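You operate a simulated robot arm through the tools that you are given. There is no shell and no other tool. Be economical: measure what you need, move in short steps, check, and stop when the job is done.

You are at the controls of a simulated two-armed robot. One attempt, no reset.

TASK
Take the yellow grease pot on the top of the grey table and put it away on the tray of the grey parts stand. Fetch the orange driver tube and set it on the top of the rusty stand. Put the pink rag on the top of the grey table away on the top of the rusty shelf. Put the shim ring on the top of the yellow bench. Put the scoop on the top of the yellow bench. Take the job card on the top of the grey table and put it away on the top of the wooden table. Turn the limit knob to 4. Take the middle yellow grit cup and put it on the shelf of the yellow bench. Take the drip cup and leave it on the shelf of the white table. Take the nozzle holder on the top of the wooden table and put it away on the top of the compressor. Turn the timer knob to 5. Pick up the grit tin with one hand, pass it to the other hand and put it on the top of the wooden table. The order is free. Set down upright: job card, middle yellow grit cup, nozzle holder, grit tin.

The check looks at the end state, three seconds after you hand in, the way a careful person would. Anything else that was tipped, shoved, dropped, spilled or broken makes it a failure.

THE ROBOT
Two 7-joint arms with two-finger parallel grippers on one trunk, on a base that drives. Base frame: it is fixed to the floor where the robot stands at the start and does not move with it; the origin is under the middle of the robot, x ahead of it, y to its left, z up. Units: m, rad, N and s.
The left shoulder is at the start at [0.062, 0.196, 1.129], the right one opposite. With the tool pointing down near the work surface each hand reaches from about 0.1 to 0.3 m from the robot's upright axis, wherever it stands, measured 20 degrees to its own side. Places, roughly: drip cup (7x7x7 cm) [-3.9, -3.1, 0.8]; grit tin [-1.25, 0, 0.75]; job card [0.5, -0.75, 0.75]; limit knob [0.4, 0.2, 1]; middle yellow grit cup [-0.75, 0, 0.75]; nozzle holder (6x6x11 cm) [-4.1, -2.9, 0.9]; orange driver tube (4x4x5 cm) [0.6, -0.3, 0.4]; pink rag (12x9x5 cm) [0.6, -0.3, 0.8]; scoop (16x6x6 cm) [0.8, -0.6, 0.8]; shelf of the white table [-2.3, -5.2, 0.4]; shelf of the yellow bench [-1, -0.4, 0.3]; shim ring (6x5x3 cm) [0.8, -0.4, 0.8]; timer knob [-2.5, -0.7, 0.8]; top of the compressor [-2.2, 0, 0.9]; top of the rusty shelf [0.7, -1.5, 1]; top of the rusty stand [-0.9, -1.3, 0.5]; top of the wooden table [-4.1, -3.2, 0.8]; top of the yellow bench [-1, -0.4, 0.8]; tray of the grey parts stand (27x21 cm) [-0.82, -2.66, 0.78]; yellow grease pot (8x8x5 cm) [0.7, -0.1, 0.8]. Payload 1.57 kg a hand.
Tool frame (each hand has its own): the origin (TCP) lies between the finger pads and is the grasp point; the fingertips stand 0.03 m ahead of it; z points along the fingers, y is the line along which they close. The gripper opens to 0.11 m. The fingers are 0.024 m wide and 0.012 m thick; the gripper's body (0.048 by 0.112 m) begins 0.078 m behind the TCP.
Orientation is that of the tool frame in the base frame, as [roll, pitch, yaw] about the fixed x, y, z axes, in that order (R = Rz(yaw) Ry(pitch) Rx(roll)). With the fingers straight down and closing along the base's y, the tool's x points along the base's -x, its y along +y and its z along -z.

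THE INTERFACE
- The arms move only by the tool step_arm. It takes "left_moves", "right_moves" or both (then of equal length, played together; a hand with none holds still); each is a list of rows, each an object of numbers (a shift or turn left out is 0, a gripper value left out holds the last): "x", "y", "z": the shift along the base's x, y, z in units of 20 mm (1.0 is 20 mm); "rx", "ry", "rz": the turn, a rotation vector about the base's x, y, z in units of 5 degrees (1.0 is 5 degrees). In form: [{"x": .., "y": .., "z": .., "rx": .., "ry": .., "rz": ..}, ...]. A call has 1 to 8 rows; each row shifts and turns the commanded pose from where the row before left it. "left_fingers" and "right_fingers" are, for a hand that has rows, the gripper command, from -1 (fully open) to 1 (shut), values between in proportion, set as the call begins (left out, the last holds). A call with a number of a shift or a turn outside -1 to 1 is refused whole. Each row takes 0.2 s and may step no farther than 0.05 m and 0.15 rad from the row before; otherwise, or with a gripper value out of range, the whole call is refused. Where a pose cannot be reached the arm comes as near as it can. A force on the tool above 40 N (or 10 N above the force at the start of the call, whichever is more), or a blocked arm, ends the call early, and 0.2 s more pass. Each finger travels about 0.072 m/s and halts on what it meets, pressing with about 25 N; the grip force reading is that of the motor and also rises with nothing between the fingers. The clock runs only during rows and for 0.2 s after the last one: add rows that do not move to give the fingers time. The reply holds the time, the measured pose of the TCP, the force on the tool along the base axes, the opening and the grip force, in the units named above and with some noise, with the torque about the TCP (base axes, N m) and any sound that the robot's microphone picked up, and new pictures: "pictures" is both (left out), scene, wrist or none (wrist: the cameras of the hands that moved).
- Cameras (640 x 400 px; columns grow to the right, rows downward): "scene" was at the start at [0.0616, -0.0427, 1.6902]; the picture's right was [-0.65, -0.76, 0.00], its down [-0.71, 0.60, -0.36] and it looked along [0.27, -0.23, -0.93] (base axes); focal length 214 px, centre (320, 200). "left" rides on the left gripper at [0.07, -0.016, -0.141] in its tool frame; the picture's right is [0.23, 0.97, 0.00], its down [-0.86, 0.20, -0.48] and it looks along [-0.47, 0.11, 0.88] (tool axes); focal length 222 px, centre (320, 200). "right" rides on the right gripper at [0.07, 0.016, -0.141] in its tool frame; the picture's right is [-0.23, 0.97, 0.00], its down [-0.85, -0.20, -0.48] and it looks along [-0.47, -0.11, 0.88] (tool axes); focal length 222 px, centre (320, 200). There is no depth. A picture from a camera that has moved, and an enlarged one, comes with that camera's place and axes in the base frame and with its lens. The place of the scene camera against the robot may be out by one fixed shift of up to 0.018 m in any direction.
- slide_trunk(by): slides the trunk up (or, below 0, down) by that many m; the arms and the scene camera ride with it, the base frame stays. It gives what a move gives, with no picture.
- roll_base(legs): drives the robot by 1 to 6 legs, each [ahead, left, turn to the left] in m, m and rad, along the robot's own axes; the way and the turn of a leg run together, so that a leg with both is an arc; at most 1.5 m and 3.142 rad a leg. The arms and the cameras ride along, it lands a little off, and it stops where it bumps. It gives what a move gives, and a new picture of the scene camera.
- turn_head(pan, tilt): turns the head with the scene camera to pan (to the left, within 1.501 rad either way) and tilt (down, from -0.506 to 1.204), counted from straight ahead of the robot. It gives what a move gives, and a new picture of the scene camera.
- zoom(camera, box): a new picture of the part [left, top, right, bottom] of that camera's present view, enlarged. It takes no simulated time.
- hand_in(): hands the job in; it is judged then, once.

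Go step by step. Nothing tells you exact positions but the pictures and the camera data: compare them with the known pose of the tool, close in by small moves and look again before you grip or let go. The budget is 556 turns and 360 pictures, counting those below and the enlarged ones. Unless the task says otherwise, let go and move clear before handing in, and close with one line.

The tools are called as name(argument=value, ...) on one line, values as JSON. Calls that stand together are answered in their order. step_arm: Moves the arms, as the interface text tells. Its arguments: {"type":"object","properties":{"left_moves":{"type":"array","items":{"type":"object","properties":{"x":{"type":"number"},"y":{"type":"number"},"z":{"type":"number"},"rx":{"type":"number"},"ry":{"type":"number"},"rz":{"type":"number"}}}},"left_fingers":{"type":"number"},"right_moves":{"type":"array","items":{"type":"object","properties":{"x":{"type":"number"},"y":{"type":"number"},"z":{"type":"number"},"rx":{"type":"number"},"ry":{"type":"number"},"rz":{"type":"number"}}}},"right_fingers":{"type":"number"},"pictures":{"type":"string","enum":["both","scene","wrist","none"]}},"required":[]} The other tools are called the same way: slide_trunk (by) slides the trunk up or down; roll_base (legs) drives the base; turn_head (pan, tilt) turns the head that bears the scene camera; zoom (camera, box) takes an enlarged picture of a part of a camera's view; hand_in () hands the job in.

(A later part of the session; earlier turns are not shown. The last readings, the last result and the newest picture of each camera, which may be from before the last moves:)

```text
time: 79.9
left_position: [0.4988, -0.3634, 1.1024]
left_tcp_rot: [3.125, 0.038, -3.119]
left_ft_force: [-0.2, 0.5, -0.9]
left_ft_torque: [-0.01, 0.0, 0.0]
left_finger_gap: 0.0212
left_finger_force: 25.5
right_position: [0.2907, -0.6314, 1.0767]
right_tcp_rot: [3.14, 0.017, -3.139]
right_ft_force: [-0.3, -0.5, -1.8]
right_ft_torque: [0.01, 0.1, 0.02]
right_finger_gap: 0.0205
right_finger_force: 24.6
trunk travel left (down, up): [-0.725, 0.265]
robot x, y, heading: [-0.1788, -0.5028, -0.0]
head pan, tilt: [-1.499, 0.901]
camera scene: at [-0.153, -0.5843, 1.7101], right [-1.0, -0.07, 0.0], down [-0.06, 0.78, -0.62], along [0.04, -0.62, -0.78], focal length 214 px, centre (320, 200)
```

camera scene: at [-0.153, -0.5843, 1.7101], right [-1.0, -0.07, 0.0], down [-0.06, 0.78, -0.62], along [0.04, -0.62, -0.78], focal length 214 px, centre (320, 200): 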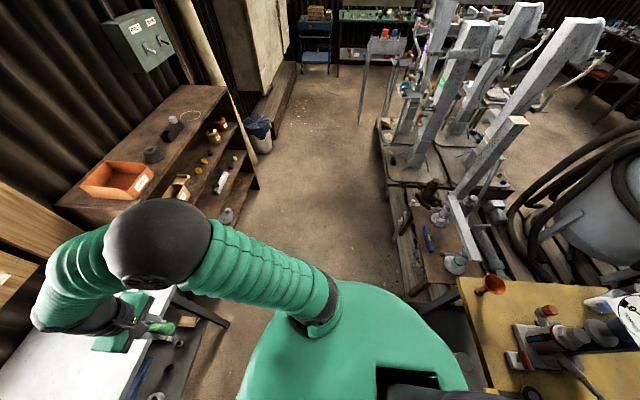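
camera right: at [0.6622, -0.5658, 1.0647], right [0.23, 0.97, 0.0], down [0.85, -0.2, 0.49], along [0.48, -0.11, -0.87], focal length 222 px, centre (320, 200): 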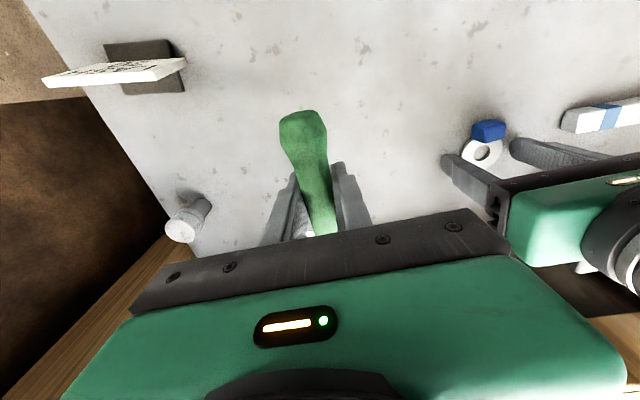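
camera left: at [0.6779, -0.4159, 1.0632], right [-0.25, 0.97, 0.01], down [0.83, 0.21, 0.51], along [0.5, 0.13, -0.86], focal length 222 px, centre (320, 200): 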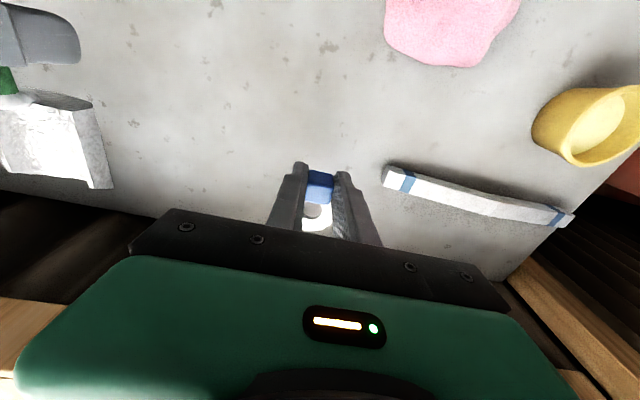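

step_arm(left_moves=[{"y": 1, "z": 0.5}, {"y": 1, "z": 0.5}, {"y": 1, "z": 0.5}, {"y": 1, "z": 0.5}, {"y": 1}, {"y": 1}, {"y": 1}, {"y": 1}], pictures="none")

step_arm(left_moves=[{"x": -1}, {"x": -1}, {"x": -1}, {"x": -1}, {"x": -1}, {"x": -1}, {"x": -1}, {"x": -1}], pictures="none")

turn_head(pan=0.3, tilt=0.9)

```text
time: 81.7
left_position: [0.49, -0.2025, 1.1392]
left_tcp_rot: [3.126, 0.04, -3.121]
left_ft_force: [0.8, -0.5, -0.5]
left_ft_torque: [-0.02, 0.01, -0.03]
left_finger_gap: 0.0214
left_finger_force: 24.9
left hand out of reach, approached as far as the arm can: row 4, 6, 8
right_position: [0.2905, -0.6304, 1.0766]
right_tcp_rot: [-3.14, 0.017, -3.139]
right_ft_force: [-0.1, 0.2, -2.5]
right_ft_torque: [-0.01, 0.1, -0.05]
right_finger_gap: 0.0205
right_finger_force: 24.5
trunk travel left (down, up): [-0.725, 0.265]
robot x, y, heading: [-0.1814, -0.5051, 0.002]
head pan, tilt: [-1.499, 0.901]
```

```text
time: 83.5
left_position: [0.3256, -0.2043, 1.1418]
left_tcp_rot: [3.127, 0.04, -3.122]
left_ft_force: [-0.6, -0.2, -0.7]
left_ft_torque: [0.06, 0.0, 0.0]
left_finger_gap: 0.0211
left_finger_force: 25.3
right_position: [0.2906, -0.6318, 1.0771]
right_tcp_rot: [3.141, 0.02, -3.14]
right_ft_force: [-0.3, 0.1, -1.5]
right_ft_torque: [-0.03, 0.1, -0.01]
right_finger_gap: 0.0203
right_finger_force: 25.4
trunk travel left (down, up): [-0.725, 0.265]
robot x, y, heading: [-0.1842, -0.5067, -0.004]
head pan, tilt: [-1.499, 0.901]
```

```text
time: 85.3
left_position: [0.3272, -0.2037, 1.1398]
left_tcp_rot: [3.126, 0.042, -3.12]
left_ft_force: [-0.4, 0.0, -0.9]
left_ft_torque: [0.01, 0.02, 0.05]
left_finger_gap: 0.0212
left_finger_force: 24.9
right_position: [0.2898, -0.6313, 1.0768]
right_tcp_rot: [-3.141, 0.018, -3.141]
right_ft_force: [0.6, -0.4, -1.3]
right_ft_torque: [0.0, 0.07, 0.03]
right_finger_gap: 0.0203
right_finger_force: 25.0
trunk travel left (down, up): [-0.725, 0.265]
robot x, y, heading: [-0.1763, -0.5048, 0.007]
head pan, tilt: [0.3, 0.901]
camera scene: at [-0.0878, -0.4855, 1.7099], right [0.3, -0.95, 0.0], down [-0.75, -0.23, -0.62], along [0.59, 0.18, -0.79], focal length 214 px, centre (320, 200)
```

scene: 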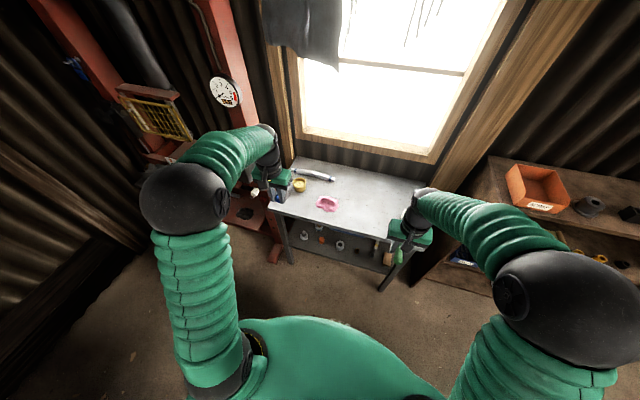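

Now I turn around to face the yellow bench.

roll_base(legs=[[0, 0, -1.57], [0, 0, -1.57]])

turn_head(pan=0, tilt=0.8)

```text
time: 93.3
left_position: [-0.685, -0.8094, 1.1402]
left_tcp_rot: [3.125, 0.041, 0.026]
left_ft_force: [-0.8, 0.7, -0.9]
left_ft_torque: [0.03, -0.01, -0.03]
left_finger_gap: 0.021
left_finger_force: 25.1
right_position: [-0.651, -0.382, 1.0781]
right_tcp_rot: [3.141, 0.017, 0.008]
right_ft_force: [-0.7, 0.1, -2.6]
right_ft_torque: [-0.02, -0.1, -0.03]
right_finger_gap: 0.0205
right_finger_force: 25.1
trunk travel left (down, up): [-0.725, 0.265]
robot x, y, heading: [-0.1801, -0.5043, -3.129]
head pan, tilt: [0.3, 0.901]
camera scene: at [-0.3003, -0.5334, 1.7099], right [-0.3, 0.95, 0.0], down [0.75, 0.24, -0.62], along [-0.59, -0.19, -0.79], focal length 214 px, centre (320, 200)
```

scene: 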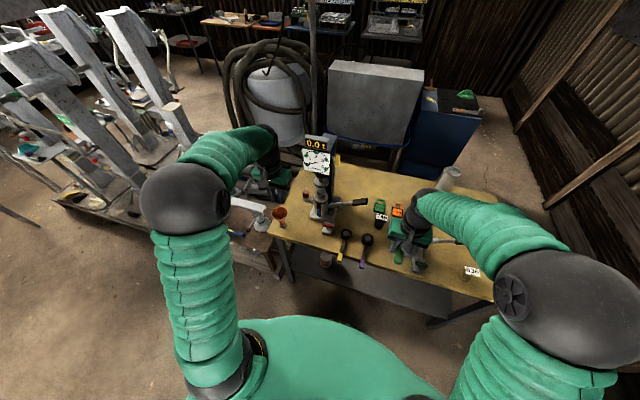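

```text
time: 94.1
left_position: [-0.6833, -0.8096, 1.1417]
left_tcp_rot: [3.125, 0.041, 0.025]
left_ft_force: [-0.7, 0.0, -1.1]
left_ft_torque: [-0.02, -0.01, -0.01]
left_finger_gap: 0.0212
left_finger_force: 24.7
right_position: [-0.6493, -0.3808, 1.0788]
right_tcp_rot: [-3.141, 0.02, 0.01]
right_ft_force: [0.8, 0.0, -2.0]
right_ft_torque: [-0.01, -0.09, -0.02]
right_finger_gap: 0.0202
right_finger_force: 25.2
trunk travel left (down, up): [-0.725, 0.265]
robot x, y, heading: [-0.1784, -0.5047, -3.137]
head pan, tilt: [0.0, 0.799]
camera scene: at [-0.3091, -0.5108, 1.7178], right [-0.01, 1.0, 0.0], down [0.72, 0.01, -0.7], along [-0.7, -0.01, -0.72], focal length 214 px, centre (320, 200)
```

scene: 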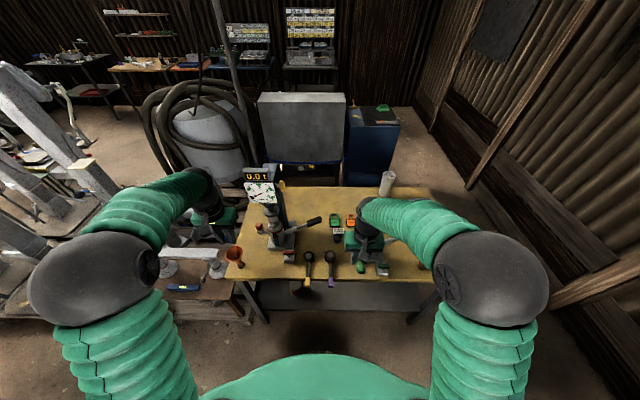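

zoom(camera="scene", box=[220, 170, 480, 330])

```text
2.46 times, centred on (350, 250) of scene
camera zoom: at [-0.3091, -0.5108, 1.7178], right [-0.01, 1.0, 0.0], down [0.72, 0.01, -0.7], along [-0.7, -0.01, -0.72], focal length 528 px, centre (246, 77)
```

zoom: 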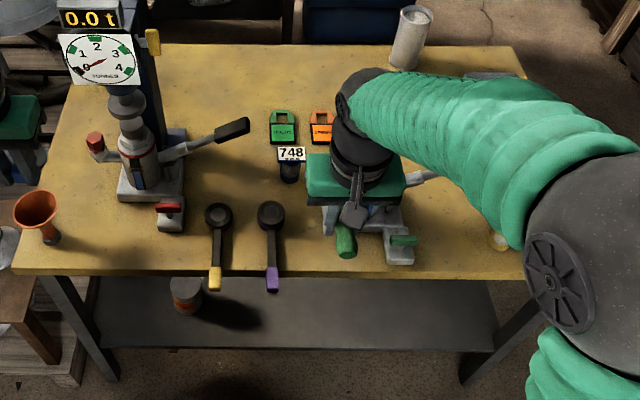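

zoom(camera="right", box=[0, 0, 640, 400])

zoom(camera="left", box=[0, 0, 640, 400])

```text
1.00 times, centred on (320, 200) of right (not enlarged: the box is as wide or as high as the picture)
camera zoom: at [-0.5777, -0.3969, 1.2182], right [-0.22, -0.98, 0.0], down [-0.85, 0.19, 0.49], along [-0.48, 0.1, -0.87], focal length 222 px, centre (320, 200)
```

zoom: 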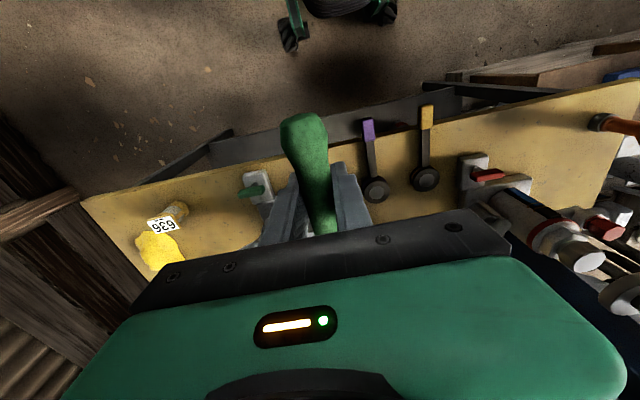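

```text
1.00 times, centred on (320, 200) of left (not enlarged: the box is as wide or as high as the picture)
camera zoom: at [-0.6078, -0.7875, 1.2797], right [0.25, -0.97, 0.01], down [-0.83, -0.21, 0.52], along [-0.5, -0.14, -0.86], focal length 222 px, centre (320, 200)
```

zoom: 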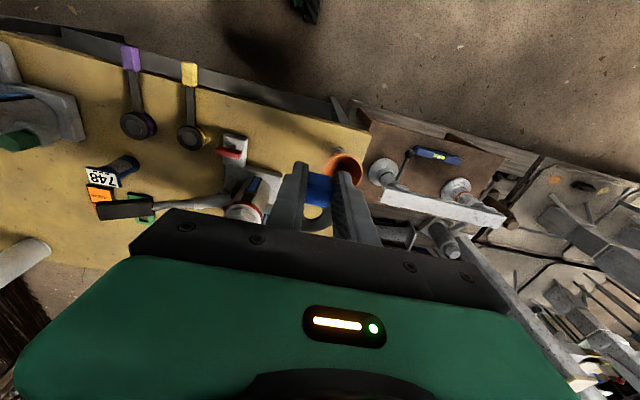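

I shift to the right along the bench to see its free area and the cups.

roll_base(legs=[[0, -0.3, 0]])

zoom(camera="scene", box=[160, 160, 480, 340])

zoom(camera="right", box=[0, 0, 640, 400])

zoom(camera="left", box=[0, 0, 640, 400])

```text
time: 96.2
left_position: [-0.6857, -0.5241, 1.1374]
left_tcp_rot: [3.137, 0.043, 0.033]
left_ft_force: [-0.3, 0.1, -1.2]
left_ft_torque: [0.1, -0.01, 0.03]
left_finger_gap: 0.021
left_finger_force: 24.9
right_position: [-0.6534, -0.0965, 1.0784]
right_tcp_rot: [-3.129, 0.019, 0.014]
right_ft_force: [0.3, -1.3, -1.4]
right_ft_torque: [0.1, -0.09, 0.04]
right_finger_gap: 0.0205
right_finger_force: 24.8
trunk travel left (down, up): [-0.725, 0.265]
robot x, y, heading: [-0.1828, -0.203, -3.135]
head pan, tilt: [0.0, 0.799]
camera scene: at [-0.312, -0.2326, 1.7177], right [-0.01, 1.0, 0.01], down [0.72, 0.02, -0.7], along [-0.7, 0.0, -0.72], focal length 214 px, centre (320, 200)
```

scene: 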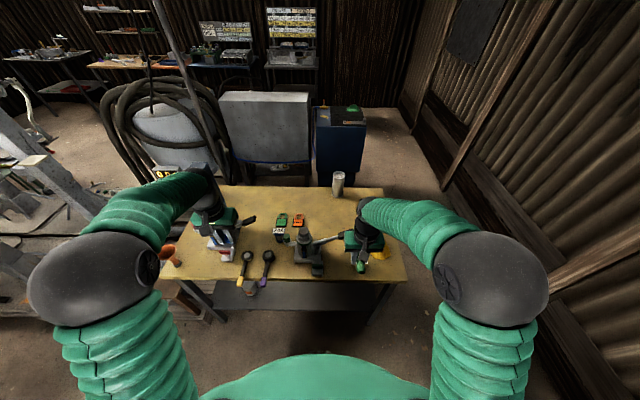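

```text
2.00 times, centred on (320, 250) of scene
camera zoom: at [-0.312, -0.2326, 1.7177], right [-0.01, 1.0, 0.01], down [0.72, 0.02, -0.7], along [-0.7, 0.0, -0.72], focal length 429 px, centre (320, 100)
```

zoom: 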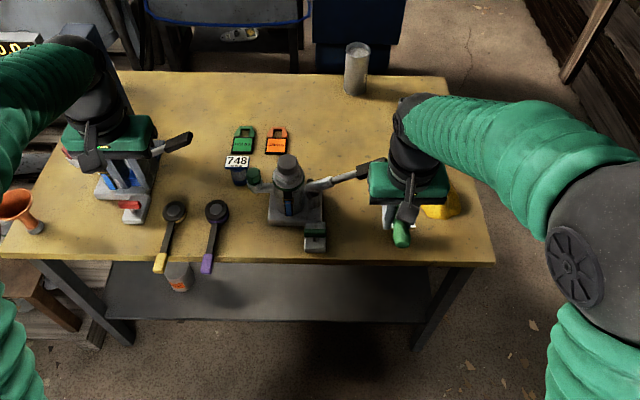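

```text
1.00 times, centred on (320, 200) of right (not enlarged: the box is as wide or as high as the picture)
camera zoom: at [-0.5809, -0.1135, 1.2194], right [-0.21, -0.98, -0.01], down [-0.85, 0.18, 0.5], along [-0.48, 0.11, -0.87], focal length 222 px, centre (320, 200)
```

zoom: 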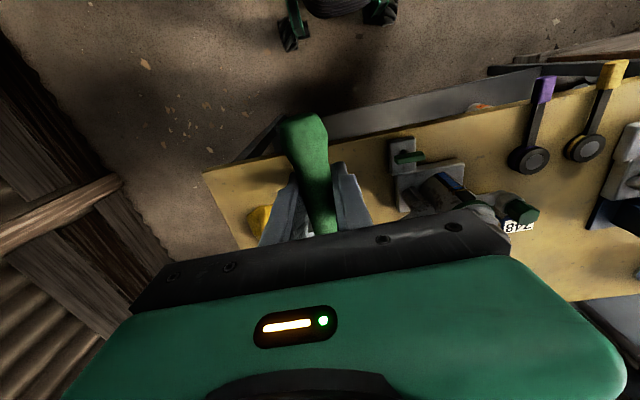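

```text
1.00 times, centred on (320, 200) of left (not enlarged: the box is as wide or as high as the picture)
camera zoom: at [-0.6095, -0.5049, 1.2764], right [0.26, -0.97, 0.0], down [-0.83, -0.22, 0.52], along [-0.5, -0.13, -0.86], focal length 222 px, centre (320, 200)
```

zoom: 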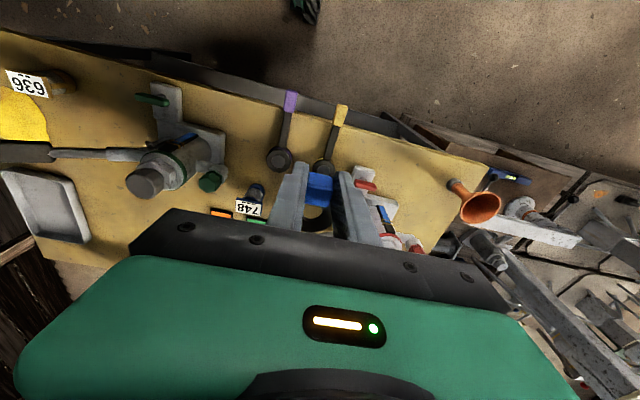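

zoom(camera="left", box=[0, 30, 220, 250])

zoom(camera="scene", box=[320, 170, 420, 300])

```text
1.82 times, centred on (110, 140) of left
camera zoom: at [-0.6095, -0.5049, 1.2764], right [0.26, -0.97, 0.0], down [-0.83, -0.22, 0.52], along [-0.5, -0.13, -0.86], focal length 404 px, centre (702, 309)
```

zoom: 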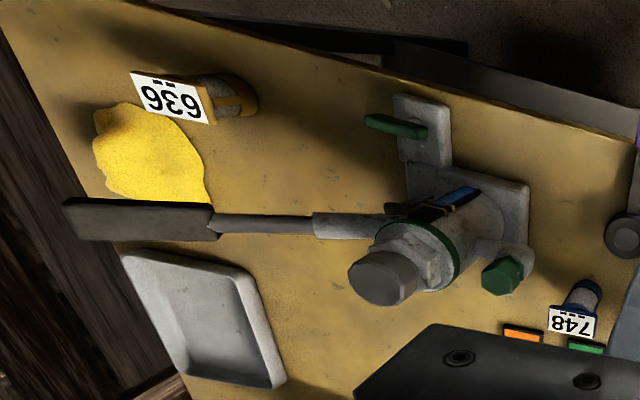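

```text
3.08 times, centred on (370, 235) of scene
camera zoom: at [-0.312, -0.2326, 1.7177], right [-0.01, 1.0, 0.01], down [0.72, 0.02, -0.7], along [-0.7, 0.0, -0.72], focal length 660 px, centre (166, 92)
```

zoom: 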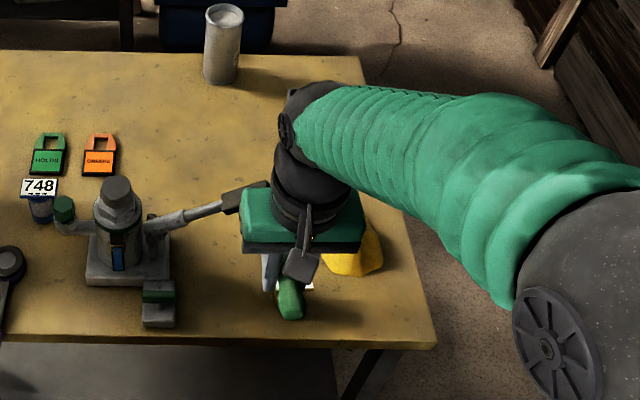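

Scoop will go to the clear area behind the second jack at about (-1.0,-0.15). I retract and raise the left hand, then move the base.

step_arm(left_moves=[{"x": 1, "z": 0.5}, {"x": 1, "z": 0.5}, {"x": 1, "z": 0.5}, {"x": 1, "z": 0.5}, {"x": 1, "z": 0.5}, {"x": 1, "z": 0.5}, {"x": 1}, {"x": 1}], right_moves=[{"z": 0.5}, {"z": 0.5}, {"z": 0.5}, {"z": 0.5}, {"z": 0.5}, {"z": 0.5}, {}, {}], pictures="none")

roll_base(legs=[[0, 0.15, 0], [0.157, 0, 0]])

zoom(camera="right", box=[0, 0, 640, 400])

```text
time: 98.0
left_position: [-0.5221, -0.5141, 1.2018]
left_tcp_rot: [3.126, 0.046, 0.035]
left_ft_force: [0.6, 0.5, -1.4]
left_ft_torque: [-0.01, 0.02, -0.04]
left_finger_gap: 0.0211
left_finger_force: 25.1
right_position: [-0.65, -0.0875, 1.1394]
right_tcp_rot: [-3.14, 0.022, 0.015]
right_ft_force: [-0.1, -0.7, -2.0]
right_ft_torque: [0.03, -0.04, 0.02]
right_finger_gap: 0.0204
right_finger_force: 24.7
trunk travel left (down, up): [-0.725, 0.265]
robot x, y, heading: [-0.1843, -0.2059, -3.126]
head pan, tilt: [0.0, 0.799]
```

```text
time: 100.4
left_position: [-0.676, -0.6706, 1.2001]
left_tcp_rot: [3.128, 0.044, 0.032]
left_ft_force: [0.1, -0.4, 0.3]
left_ft_torque: [0.03, 0.0, 0.02]
left_finger_gap: 0.0212
left_finger_force: 25.1
right_position: [-0.8034, -0.2432, 1.1399]
right_tcp_rot: [-3.138, 0.025, 0.016]
right_ft_force: [0.6, -0.8, -2.1]
right_ft_torque: [0.0, -0.09, 0.04]
right_finger_gap: 0.0207
right_finger_force: 25.2
trunk travel left (down, up): [-0.725, 0.265]
robot x, y, heading: [-0.3396, -0.3586, -3.127]
head pan, tilt: [0.0, 0.799]
camera scene: at [-0.4622, -0.3673, 1.7182], right [-0.01, 1.0, 0.0], down [0.72, 0.01, -0.7], along [-0.7, -0.01, -0.72], focal length 214 px, centre (320, 200)
```

scene: 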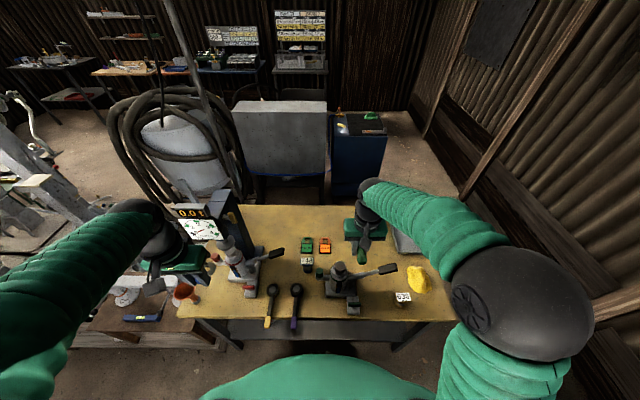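

```text
1.00 times, centred on (320, 200) of right (not enlarged: the box is as wide or as high as the picture)
camera zoom: at [-0.732, -0.2592, 1.2801], right [-0.21, -0.98, 0.0], down [-0.85, 0.18, 0.5], along [-0.49, 0.1, -0.87], focal length 222 px, centre (320, 200)
```

zoom: 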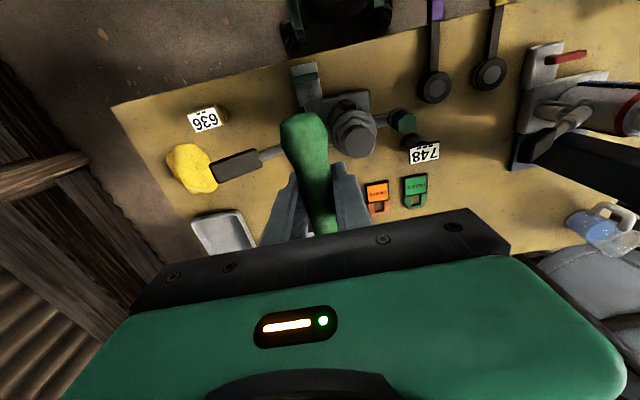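

step_arm(right_moves=[{"x": -1, "y": 0.6}, {"x": -1, "y": 0.6}, {"x": -1, "y": 0.6}, {"x": -1, "y": 0.6}, {"x": -1, "y": 0.6}, {"x": -1, "y": 0.6}, {"x": -1, "y": 0.6}, {"x": -1, "y": 0.6}], pictures="none")

slide_trunk(by=-0.1)

step_arm(right_moves=[{"x": -1, "z": -0.5}, {"x": -0.8, "z": -0.5}, {"z": -1}, {"z": -1}, {"z": -1}], pictures="both")

```text
time: 102.2
left_position: [-0.6792, -0.6741, 1.1995]
left_tcp_rot: [3.131, 0.043, 0.035]
left_ft_force: [-0.5, -0.1, 0.0]
left_ft_torque: [0.01, -0.02, 0.0]
left_finger_gap: 0.0212
left_finger_force: 24.9
right_position: [-0.9677, -0.1507, 1.1386]
right_tcp_rot: [-3.136, 0.021, 0.016]
right_ft_force: [-0.2, 0.1, -1.0]
right_ft_torque: [-0.02, -0.09, -0.03]
right_finger_gap: 0.0204
right_finger_force: 25.2
trunk travel left (down, up): [-0.725, 0.265]
robot x, y, heading: [-0.3369, -0.362, -3.13]
head pan, tilt: [0.0, 0.799]
```

```text
time: 103.5
left_position: [-0.6786, -0.6684, 1.1018]
left_tcp_rot: [3.126, 0.044, 0.032]
left_ft_force: [-0.7, -0.8, -0.8]
left_ft_torque: [-0.03, -0.03, -0.02]
left_finger_gap: 0.0213
left_finger_force: 25.1
right_position: [-0.9671, -0.1457, 1.0394]
right_tcp_rot: [-3.14, 0.022, 0.016]
right_ft_force: [-0.3, -0.4, -1.5]
right_ft_torque: [0.02, -0.1, 0.0]
right_finger_gap: 0.0203
right_finger_force: 24.6
trunk travel left (down, up): [-0.625, 0.365]
robot x, y, heading: [-0.3404, -0.3556, -3.132]
head pan, tilt: [0.0, 0.799]
```

```text
time: 104.7
left_position: [-0.6796, -0.6686, 1.1013]
left_tcp_rot: [3.128, 0.042, 0.034]
left_ft_force: [0.6, 0.3, -1.7]
left_ft_torque: [-0.03, -0.01, 0.0]
left_finger_gap: 0.0212
left_finger_force: 24.6
right_position: [-1.0036, -0.1471, 0.9566]
right_tcp_rot: [-3.138, 0.02, 0.016]
right_ft_force: [-0.1, 0.2, -1.6]
right_ft_torque: [0.01, -0.09, -0.01]
right_finger_gap: 0.0206
right_finger_force: 25.2
trunk travel left (down, up): [-0.625, 0.365]
robot x, y, heading: [-0.3388, -0.3595, -3.129]
head pan, tilt: [0.0, 0.799]
camera scene: at [-0.4685, -0.3656, 1.6177], right [-0.01, 1.0, 0.0], down [0.72, 0.01, -0.69], along [-0.69, -0.01, -0.72], focal length 214 px, centre (320, 200)
camera right: at [-0.931, -0.1622, 1.0976], right [-0.21, -0.98, 0.0], down [-0.85, 0.18, 0.5], along [-0.49, 0.1, -0.87], focal length 222 px, centre (320, 200)
```

scene: 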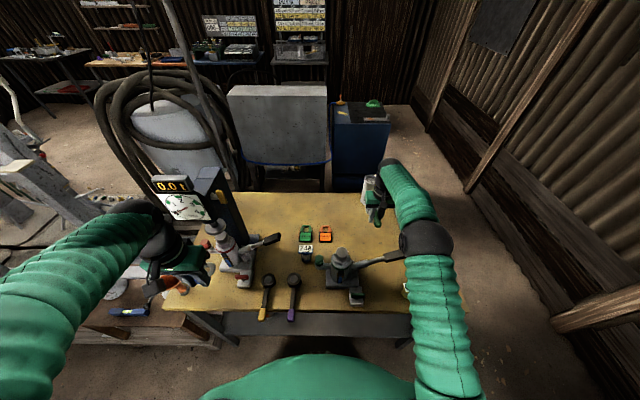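
right: 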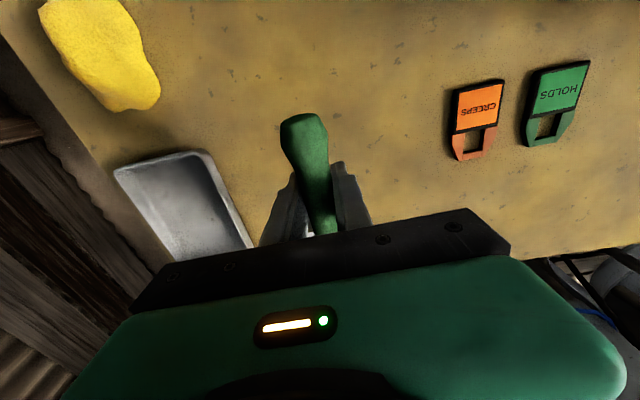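

Spot is clear between tray and tags. Descend gently.

step_arm(right_moves=[{"z": -1}, {"z": -1}, {"z": -1}, {"z": -1}, {"z": -0.9}, {}], pictures="none")

step_arm(right_moves=[{"z": -0.3}, {"z": -0.3}, {"z": -0.3}], pictures="wrist")

```text
time: 106.1
left_position: [-0.6781, -0.6701, 1.1011]
left_tcp_rot: [3.127, 0.045, 0.034]
left_ft_force: [0.3, 1.1, -1.0]
left_ft_torque: [-0.02, -0.05, 0.0]
left_finger_gap: 0.0209
left_finger_force: 24.7
right_position: [-1.0022, -0.1457, 0.8607]
right_tcp_rot: [-3.14, 0.022, 0.015]
right_ft_force: [0.4, 0.1, -1.6]
right_ft_torque: [0.04, -0.07, -0.02]
right_finger_gap: 0.0204
right_finger_force: 25.4
trunk travel left (down, up): [-0.625, 0.365]
robot x, y, heading: [-0.3416, -0.3568, -3.132]
head pan, tilt: [0.0, 0.799]
```

```text
time: 106.9
left_position: [-0.6787, -0.6691, 1.1014]
left_tcp_rot: [3.127, 0.044, 0.033]
left_ft_force: [0.2, 0.9, -1.7]
left_ft_torque: [-0.03, -0.02, -0.01]
left_finger_gap: 0.021
left_finger_force: 25.1
right_position: [-1.0032, -0.1464, 0.8427]
right_tcp_rot: [-3.139, 0.022, 0.015]
right_ft_force: [0.0, -0.6, -2.2]
right_ft_torque: [0.02, -0.08, -0.01]
right_finger_gap: 0.0205
right_finger_force: 25.5
trunk travel left (down, up): [-0.625, 0.365]
robot x, y, heading: [-0.3386, -0.3616, -3.13]
head pan, tilt: [0.0, 0.799]
camera right: at [-0.9304, -0.1621, 0.9824], right [-0.21, -0.98, 0.0], down [-0.85, 0.18, 0.5], along [-0.49, 0.1, -0.87], focal length 222 px, centre (320, 200)
```

right: 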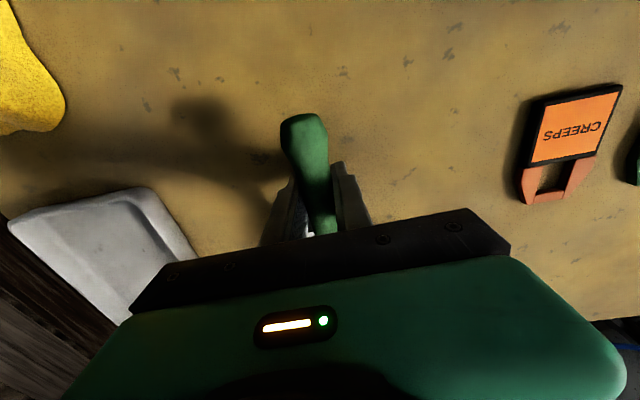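

step_arm(right_moves=[{"z": -0.25}, {"z": -0.25}, {"z": -0.25}], pictures="none")

step_arm(right_moves=[{"z": -0.25}, {"z": -0.25}], pictures="none")

```text
time: 107.7
left_position: [-0.6755, -0.6716, 1.1024]
left_tcp_rot: [3.13, 0.047, 0.034]
left_ft_force: [0.4, -0.3, 0.2]
left_ft_torque: [0.0, -0.04, 0.0]
left_finger_gap: 0.0211
left_finger_force: 24.9
right_position: [-1.0018, -0.1483, 0.8318]
right_tcp_rot: [-3.138, 0.03, 0.015]
right_ft_force: [0.7, 1.5, 21.5]
right_ft_torque: [-0.01, 0.87, -0.03]
right_finger_gap: 0.0199
right_finger_force: 25.4
trunk travel left (down, up): [-0.625, 0.365]
robot x, y, heading: [-0.3386, -0.3589, -3.128]
head pan, tilt: [0.0, 0.799]
```

```text
time: 108.2
left_position: [-0.6751, -0.6704, 1.1015]
left_tcp_rot: [3.128, 0.047, 0.032]
left_ft_force: [-0.2, 0.2, -0.6]
left_ft_torque: [0.0, -0.01, -0.02]
left_finger_gap: 0.0211
left_finger_force: 25.2
right_position: [-1.0016, -0.1469, 0.8299]
right_tcp_rot: [-3.138, 0.029, 0.018]
right_ft_force: [16.9, 0.8, 23.6]
right_ft_torque: [-0.34, -0.87, 0.22]
right_finger_gap: 0.0201
right_finger_force: 24.9
trunk travel left (down, up): [-0.625, 0.365]
robot x, y, heading: [-0.3363, -0.3611, -3.13]
head pan, tilt: [0.0, 0.799]
stopped in row 2 (right hand): the force on the tool passed its limit at 44 N (the readings are from after the stop); the commanded pose is now the measured one
```

Contact. Release.

step_arm(right_moves=[{"z": 0.1}, {}, {}, {}], right_fingers=-0.3, pictures="none")

step_arm(right_moves=[{"z": 0.5}, {"z": 1}, {"z": 1}, {"z": 1}, {"z": 1}, {"z": 1}, {"z": 1}, {"z": 1}], pictures="wrist")

```text
time: 109.2
left_position: [-0.6783, -0.668, 1.1023]
left_tcp_rot: [3.129, 0.047, 0.033]
left_ft_force: [-0.8, 0.6, -0.8]
left_ft_torque: [-0.02, -0.01, 0.01]
left_finger_gap: 0.0209
left_finger_force: 25.0
right_position: [-1.0044, -0.1462, 0.8304]
right_tcp_rot: [3.141, 0.034, 0.017]
right_ft_force: [-0.3, -0.6, 22.5]
right_ft_torque: [-0.8, -0.27, 0.02]
right_finger_gap: 0.0717
right_finger_force: 0.0
trunk travel left (down, up): [-0.625, 0.365]
robot x, y, heading: [-0.3397, -0.3574, -3.129]
head pan, tilt: [0.0, 0.799]
```

```text
time: 111.0
left_position: [-0.6778, -0.6693, 1.1027]
left_tcp_rot: [3.128, 0.043, 0.034]
left_ft_force: [-0.3, -0.5, -0.8]
left_ft_torque: [0.01, 0.0, 0.01]
left_finger_gap: 0.0209
left_finger_force: 24.9
right_position: [-1.0043, -0.1453, 0.9778]
right_tcp_rot: [-3.138, 0.029, 0.016]
right_ft_force: [-0.3, 0.2, 0.8]
right_ft_torque: [0.0, -0.01, 0.01]
right_finger_gap: 0.0714
right_finger_force: 0.1
trunk travel left (down, up): [-0.625, 0.365]
robot x, y, heading: [-0.3357, -0.3605, -3.132]
head pan, tilt: [0.0, 0.799]
camera right: at [-0.9311, -0.1609, 1.118], right [-0.21, -0.98, 0.0], down [-0.84, 0.18, 0.5], along [-0.49, 0.1, -0.86], focal length 222 px, centre (320, 200)
```

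right: 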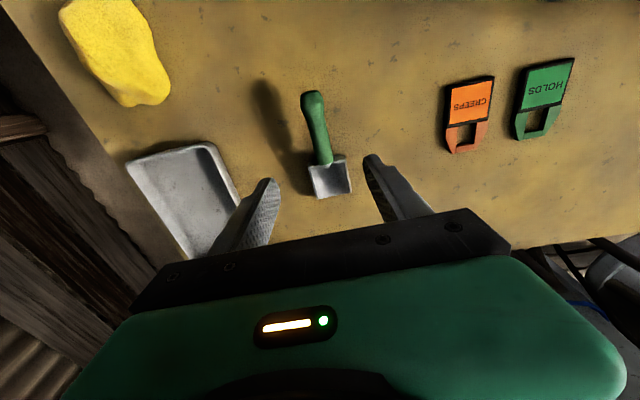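

Scoop stands well. Next the ring goes between scoop and orange tag; I shift the base right.

step_arm(right_moves=[{"x": 1, "y": 0.5, "z": 1}, {"x": 1, "y": 0.5, "z": 1}, {"x": 1, "y": 0.5}, {"x": 1, "y": 0.5}, {"x": 1, "y": 0.5}, {"x": 1, "y": 0.5}, {"x": 1, "y": 0.5}, {"x": 1, "y": 0.5}], right_fingers=-1, pictures="none")

roll_base(legs=[[0, -0.26, 0], [0.03, 0, 0]])

step_arm(left_moves=[{"x": -1, "y": 0.5}, {"x": -1, "y": 0.5}, {"x": -1, "y": 0.5}, {"x": -1, "y": 0.5}, {"x": -1, "y": 0.5}, {"x": -1, "y": 0.5}, {"x": -1, "y": 0.5}, {"x": -1, "y": 0.5}], pictures="wrist")

```text
time: 112.8
left_position: [-0.6776, -0.6687, 1.1014]
left_tcp_rot: [3.127, 0.043, 0.035]
left_ft_force: [0.6, 0.4, -0.9]
left_ft_torque: [0.01, 0.01, 0.01]
left_finger_gap: 0.0209
left_finger_force: 24.9
right_position: [-0.8425, -0.0639, 1.0181]
right_tcp_rot: [-3.14, 0.03, 0.016]
right_ft_force: [-0.2, -0.3, -0.3]
right_ft_torque: [0.0, 0.01, 0.01]
right_finger_gap: 0.1098
right_finger_force: 0.0
trunk travel left (down, up): [-0.625, 0.365]
robot x, y, heading: [-0.3402, -0.3575, -3.128]
head pan, tilt: [0.0, 0.799]
```

```text
time: 115.1
left_position: [-0.7063, -0.398, 1.1066]
left_tcp_rot: [3.117, 0.05, 0.034]
left_ft_force: [0.3, 1.1, 0.1]
left_ft_torque: [-0.1, 0.01, 0.03]
left_finger_gap: 0.0212
left_finger_force: 25.3
right_position: [-0.8712, 0.2057, 1.0179]
right_tcp_rot: [3.136, 0.035, 0.017]
right_ft_force: [0.3, 0.2, 0.2]
right_ft_torque: [-0.08, 0.06, -0.03]
right_finger_gap: 0.1099
right_finger_force: 0.0
trunk travel left (down, up): [-0.625, 0.365]
robot x, y, heading: [-0.3735, -0.0969, -3.13]
head pan, tilt: [0.0, 0.799]
camera scene: at [-0.4894, -0.0892, 1.6187], right [-0.01, 1.0, -0.01], down [0.71, 0.0, -0.7], along [-0.7, -0.01, -0.71], focal length 214 px, centre (320, 200)
```

scene: 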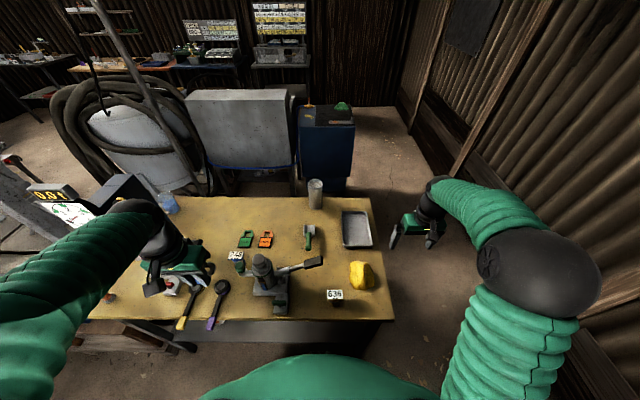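

```text
time: 116.9
left_position: [-0.8726, -0.3249, 1.1005]
left_tcp_rot: [3.13, 0.045, 0.035]
left_ft_force: [0.0, -0.6, -0.6]
left_ft_torque: [0.0, -0.02, 0.0]
left_finger_gap: 0.021
left_finger_force: 24.9
right_position: [-0.8771, 0.1978, 1.0169]
right_tcp_rot: [-3.138, 0.027, 0.013]
right_ft_force: [-0.9, -0.3, 0.1]
right_ft_torque: [0.0, 0.05, -0.01]
right_finger_gap: 0.1102
right_finger_force: 0.1
trunk travel left (down, up): [-0.625, 0.365]
robot x, y, heading: [-0.3748, -0.0928, -3.125]
head pan, tilt: [0.0, 0.799]
camera left: at [-0.7961, -0.3039, 1.239], right [0.26, -0.97, 0.0], down [-0.83, -0.22, 0.52], along [-0.5, -0.14, -0.86], focal length 222 px, centre (320, 200)
```

left: 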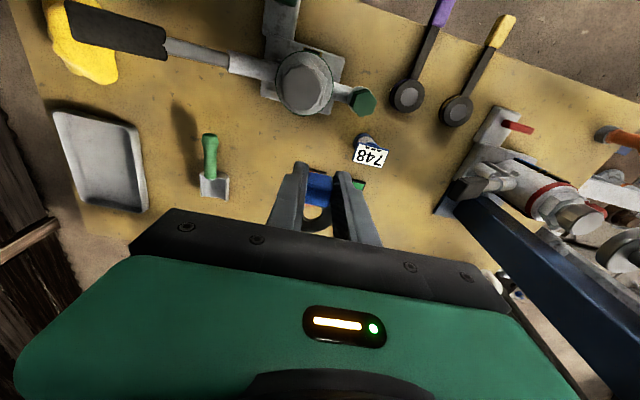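

step_arm(left_moves=[{"x": -1, "y": 0.5}, {"x": -1, "y": 0.5}, {"x": -1, "y": 0.5}, {"x": -1, "y": 0.5}, {"x": -1, "y": 0.5}, {"x": -1, "y": 0.5}, {"x": -1, "y": 0.5}, {"x": -0.9, "y": 0.5}], pictures="none")

step_arm(left_moves=[{"z": -1}, {"z": -1}, {"z": -1}, {"z": -1}, {"z": -1}, {"z": -1}, {"z": -1}], pictures="both")

zoom(camera="scene", box=[220, 170, 400, 320])

```text
time: 118.7
left_position: [-1.0267, -0.2452, 1.0983]
left_tcp_rot: [3.128, 0.042, 0.034]
left_ft_force: [-0.3, -0.4, -1.2]
left_ft_torque: [0.01, 0.0, -0.03]
left_finger_gap: 0.0211
left_finger_force: 25.0
left hand out of reach, approached as far as the arm can: row 8
right_position: [-0.8774, 0.1974, 1.0173]
right_tcp_rot: [-3.14, 0.028, 0.015]
right_ft_force: [0.3, 0.2, -1.1]
right_ft_torque: [-0.02, 0.01, 0.0]
right_finger_gap: 0.1101
right_finger_force: 0.0
trunk travel left (down, up): [-0.625, 0.365]
robot x, y, heading: [-0.3733, -0.0975, -3.131]
head pan, tilt: [0.0, 0.799]
```

```text
time: 120.3
left_position: [-1.0247, -0.2477, 0.9591]
left_tcp_rot: [3.128, 0.046, 0.035]
left_ft_force: [0.3, -0.4, -1.2]
left_ft_torque: [0.01, -0.02, -0.01]
left_finger_gap: 0.021
left_finger_force: 25.3
right_position: [-0.8777, 0.1984, 1.0174]
right_tcp_rot: [-3.139, 0.028, 0.017]
right_ft_force: [0.5, 0.3, 0.6]
right_ft_torque: [0.0, -0.05, -0.02]
right_finger_gap: 0.1102
right_finger_force: 0.0
trunk travel left (down, up): [-0.625, 0.365]
robot x, y, heading: [-0.3721, -0.0996, -3.129]
head pan, tilt: [0.0, 0.799]
camera scene: at [-0.502, -0.1021, 1.6177], right [-0.01, 1.0, 0.0], down [0.72, 0.01, -0.69], along [-0.69, -0.01, -0.72], focal length 214 px, centre (320, 200)
camera left: at [-0.9485, -0.2253, 1.0969], right [0.26, -0.97, 0.0], down [-0.83, -0.22, 0.52], along [-0.5, -0.14, -0.85], focal length 222 px, centre (320, 200)
```

scene: 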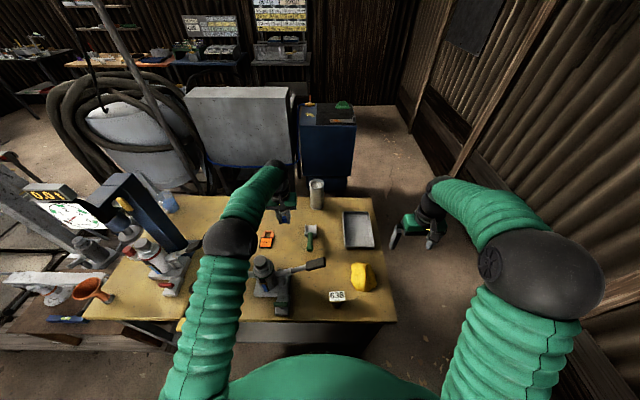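
left: 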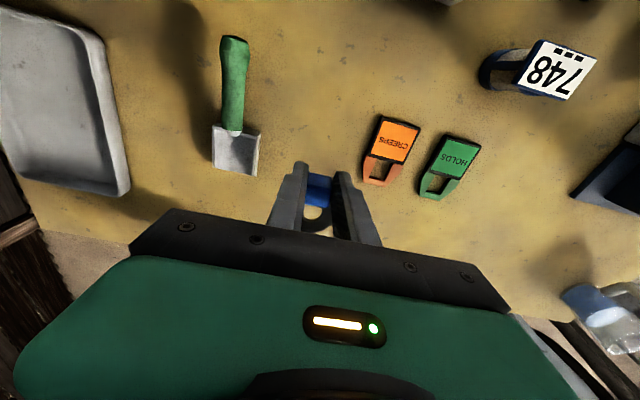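

```text
2.67 times, centred on (310, 245) of scene
camera zoom: at [-0.502, -0.1021, 1.6177], right [-0.01, 1.0, 0.0], down [0.72, 0.01, -0.69], along [-0.69, -0.01, -0.72], focal length 572 px, centre (347, 80)
```

zoom: 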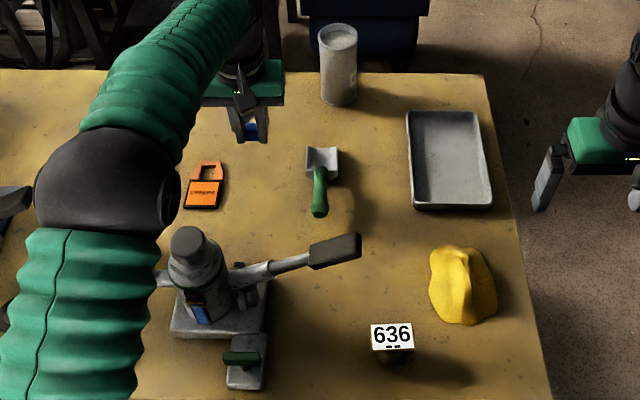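

step_arm(left_moves=[{"z": -1}, {"z": -1}, {"z": -1}, {"z": -1}, {"z": -1}, {"z": -0.6}, {}], pictures="wrist")

step_arm(left_moves=[{"z": -0.25}, {"z": -0.25}, {"z": -0.2}], pictures="none")

```text
time: 121.9
left_position: [-1.0249, -0.2472, 0.8461]
left_tcp_rot: [3.128, 0.044, 0.035]
left_ft_force: [-0.2, 0.2, -0.5]
left_ft_torque: [0.04, -0.02, 0.01]
left_finger_gap: 0.0211
left_finger_force: 25.4
right_position: [-0.8755, 0.1976, 1.0171]
right_tcp_rot: [-3.136, 0.028, 0.015]
right_ft_force: [0.2, 0.2, 0.1]
right_ft_torque: [0.03, 0.01, 0.01]
right_finger_gap: 0.1101
right_finger_force: 0.0
trunk travel left (down, up): [-0.625, 0.365]
robot x, y, heading: [-0.3694, -0.0967, -3.128]
head pan, tilt: [0.0, 0.799]
camera left: at [-0.948, -0.2254, 0.9852], right [0.26, -0.97, 0.0], down [-0.83, -0.22, 0.52], along [-0.5, -0.14, -0.85], focal length 222 px, centre (320, 200)
```

left: 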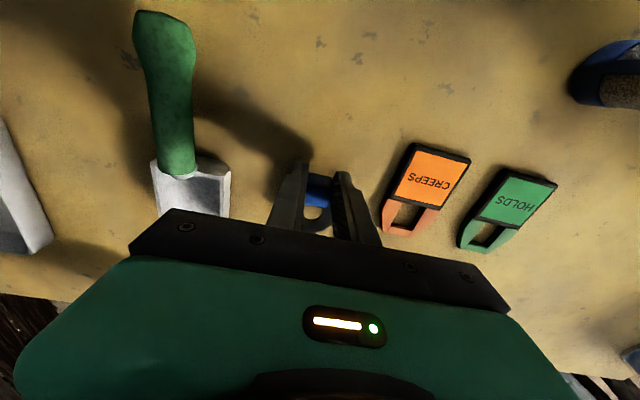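

```text
time: 122.7
left_position: [-1.0241, -0.2465, 0.8333]
left_tcp_rot: [3.127, 0.045, 0.035]
left_ft_force: [-0.8, 0.3, 1.2]
left_ft_torque: [0.03, 0.0, 0.02]
left_finger_gap: 0.021
left_finger_force: 25.0
right_position: [-0.877, 0.1978, 1.0184]
right_tcp_rot: [-3.139, 0.031, 0.015]
right_ft_force: [-0.5, -0.3, -0.1]
right_ft_torque: [0.03, -0.01, -0.01]
right_finger_gap: 0.1101
right_finger_force: 0.1
trunk travel left (down, up): [-0.625, 0.365]
robot x, y, heading: [-0.3708, -0.098, -3.135]
head pan, tilt: [0.0, 0.799]
```

step_arm(left_moves=[{"z": -0.12}, {}], pictures="none")

step_arm(left_moves=[{}, {}, {}], left_fingers=0.25, pictures="none")

step_arm(left_moves=[{"z": 0.5}, {"z": 1}, {"z": 1}, {"z": 1}, {"z": 1}, {"z": 1}, {"z": 1}, {"z": 1}], pictures="wrist")

```text
time: 123.3
left_position: [-1.024, -0.2482, 0.8333]
left_tcp_rot: [3.129, 0.049, 0.034]
left_ft_force: [-2.2, -1.0, 14.6]
left_ft_torque: [0.12, 0.14, 0.03]
left_finger_gap: 0.021
left_finger_force: 25.4
right_position: [-0.8759, 0.1982, 1.0194]
right_tcp_rot: [-3.14, 0.03, 0.015]
right_ft_force: [0.4, 0.0, 0.2]
right_ft_torque: [-0.01, -0.03, -0.01]
right_finger_gap: 0.1103
right_finger_force: 0.1
trunk travel left (down, up): [-0.625, 0.365]
robot x, y, heading: [-0.3733, -0.0998, -3.132]
head pan, tilt: [0.0, 0.799]
```

```text
time: 124.1
left_position: [-1.0239, -0.2476, 0.831]
left_tcp_rot: [3.128, 0.046, 0.035]
left_ft_force: [3.1, -5.9, 6.9]
left_ft_torque: [0.04, -0.14, -0.16]
left_finger_gap: 0.0352
left_finger_force: 0.0
right_position: [-0.8751, 0.1969, 1.0185]
right_tcp_rot: [-3.139, 0.031, 0.015]
right_ft_force: [0.0, -0.6, -0.5]
right_ft_torque: [0.01, 0.01, -0.02]
right_finger_gap: 0.1097
right_finger_force: 0.1
trunk travel left (down, up): [-0.625, 0.365]
robot x, y, heading: [-0.3692, -0.0962, -3.132]
head pan, tilt: [0.0, 0.799]
```

```text
time: 125.9
left_position: [-1.0245, -0.2463, 0.9804]
left_tcp_rot: [3.128, 0.045, 0.032]
left_ft_force: [0.0, -0.3, 1.2]
left_ft_torque: [0.02, 0.0, -0.01]
left_finger_gap: 0.0416
left_finger_force: 0.0
right_position: [-0.8771, 0.198, 1.0183]
right_tcp_rot: [-3.137, 0.029, 0.016]
right_ft_force: [0.5, 0.8, -0.3]
right_ft_torque: [0.01, 0.01, -0.02]
right_finger_gap: 0.1099
right_finger_force: 0.1
trunk travel left (down, up): [-0.625, 0.365]
robot x, y, heading: [-0.3721, -0.0966, -3.129]
head pan, tilt: [0.0, 0.799]
camera left: at [-0.9482, -0.2244, 1.1193], right [0.26, -0.97, 0.0], down [-0.83, -0.22, 0.52], along [-0.5, -0.14, -0.85], focal length 222 px, centre (320, 200)
```

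left: 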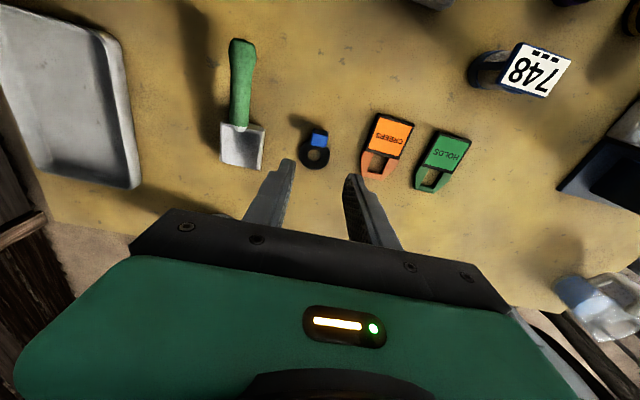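

Ring done. I retract the left hand and move so the right hand can see the cup labelled 636.

step_arm(left_moves=[{"z": 1}, {"z": 1}, {"z": 1}, {"z": 1}, {"z": 1}, {"z": 1}, {"x": 1, "y": -0.5}, {"x": 1, "y": -0.5}], left_fingers=-1, pictures="none")

step_arm(left_moves=[{"x": 1, "y": -0.5}, {"x": 1, "y": -0.5}, {"x": 1, "y": -0.5}, {"x": 1, "y": -0.5}, {"x": 1, "y": -0.5}, {"x": 1, "y": -0.5}, {"x": 1, "y": -0.5}, {"x": 1, "y": -0.5}], pictures="none")

roll_base(legs=[[-0.08, 0.17, 0]])

zoom(camera="right", box=[0, 0, 640, 400])

```text
time: 127.7
left_position: [-0.9819, -0.2658, 1.1009]
left_tcp_rot: [3.128, 0.045, 0.032]
left_ft_force: [0.5, -0.9, 0.3]
left_ft_torque: [-0.03, 0.02, 0.02]
left_finger_gap: 0.1099
left_finger_force: 0.0
right_position: [-0.8744, 0.1973, 1.0191]
right_tcp_rot: [-3.139, 0.031, 0.015]
right_ft_force: [-0.4, -0.1, -0.8]
right_ft_torque: [0.03, 0.0, 0.02]
right_finger_gap: 0.11
right_finger_force: 0.1
trunk travel left (down, up): [-0.625, 0.365]
robot x, y, heading: [-0.3708, -0.0998, -3.13]
head pan, tilt: [0.0, 0.799]
```

```text
time: 129.5
left_position: [-0.822, -0.3462, 1.1007]
left_tcp_rot: [3.128, 0.045, 0.032]
left_ft_force: [0.6, 0.7, 0.3]
left_ft_torque: [0.01, 0.02, 0.01]
left_finger_gap: 0.1101
left_finger_force: 0.1
right_position: [-0.8758, 0.1975, 1.0182]
right_tcp_rot: [-3.138, 0.031, 0.016]
right_ft_force: [-0.1, 0.0, 0.3]
right_ft_torque: [0.0, 0.01, -0.01]
right_finger_gap: 0.11
right_finger_force: 0.0
trunk travel left (down, up): [-0.625, 0.365]
robot x, y, heading: [-0.3694, -0.0969, -3.131]
head pan, tilt: [0.0, 0.799]
```

```text
time: 131.0
left_position: [-0.7405, -0.5137, 1.1015]
left_tcp_rot: [3.125, 0.045, 0.036]
left_ft_force: [-0.6, 0.4, 0.5]
left_ft_torque: [-0.02, -0.02, -0.03]
left_finger_gap: 0.1102
left_finger_force: 0.1
right_position: [-0.7951, 0.0299, 1.0181]
right_tcp_rot: [-3.14, 0.029, 0.016]
right_ft_force: [0.8, 0.1, -0.4]
right_ft_torque: [-0.03, 0.0, -0.01]
right_finger_gap: 0.1099
right_finger_force: 0.1
trunk travel left (down, up): [-0.625, 0.365]
robot x, y, heading: [-0.2878, -0.2695, -3.134]
head pan, tilt: [0.0, 0.799]
camera scene: at [-0.4187, -0.2675, 1.6177], right [-0.01, 1.0, 0.0], down [0.72, 0.01, -0.69], along [-0.69, -0.01, -0.72], focal length 214 px, centre (320, 200)
```

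scene: 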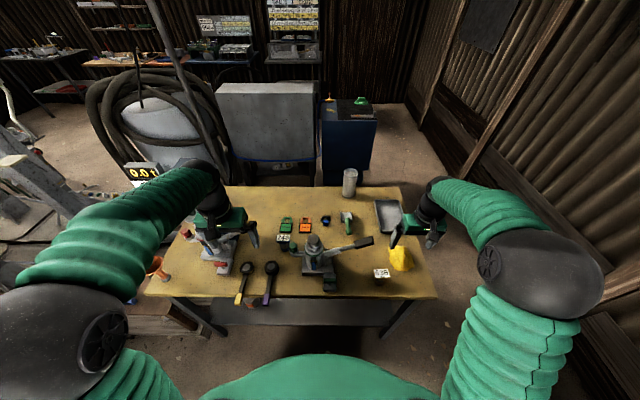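

```text
1.00 times, centred on (320, 200) of right (not enlarged: the box is as wide or as high as the picture)
camera zoom: at [-0.7214, 0.0152, 1.1567], right [-0.21, -0.98, 0.01], down [-0.84, 0.19, 0.5], along [-0.49, 0.1, -0.86], focal length 222 px, centre (320, 200)
```

zoom: 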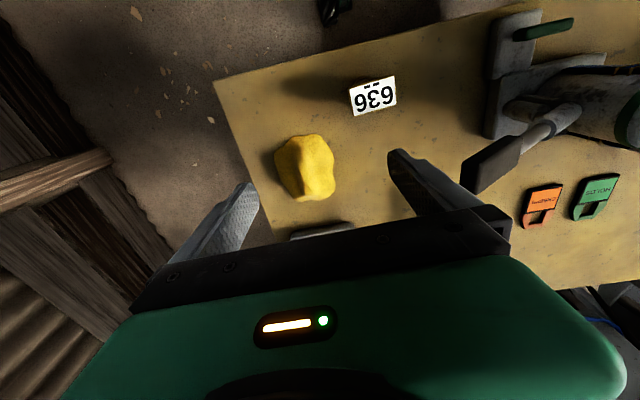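

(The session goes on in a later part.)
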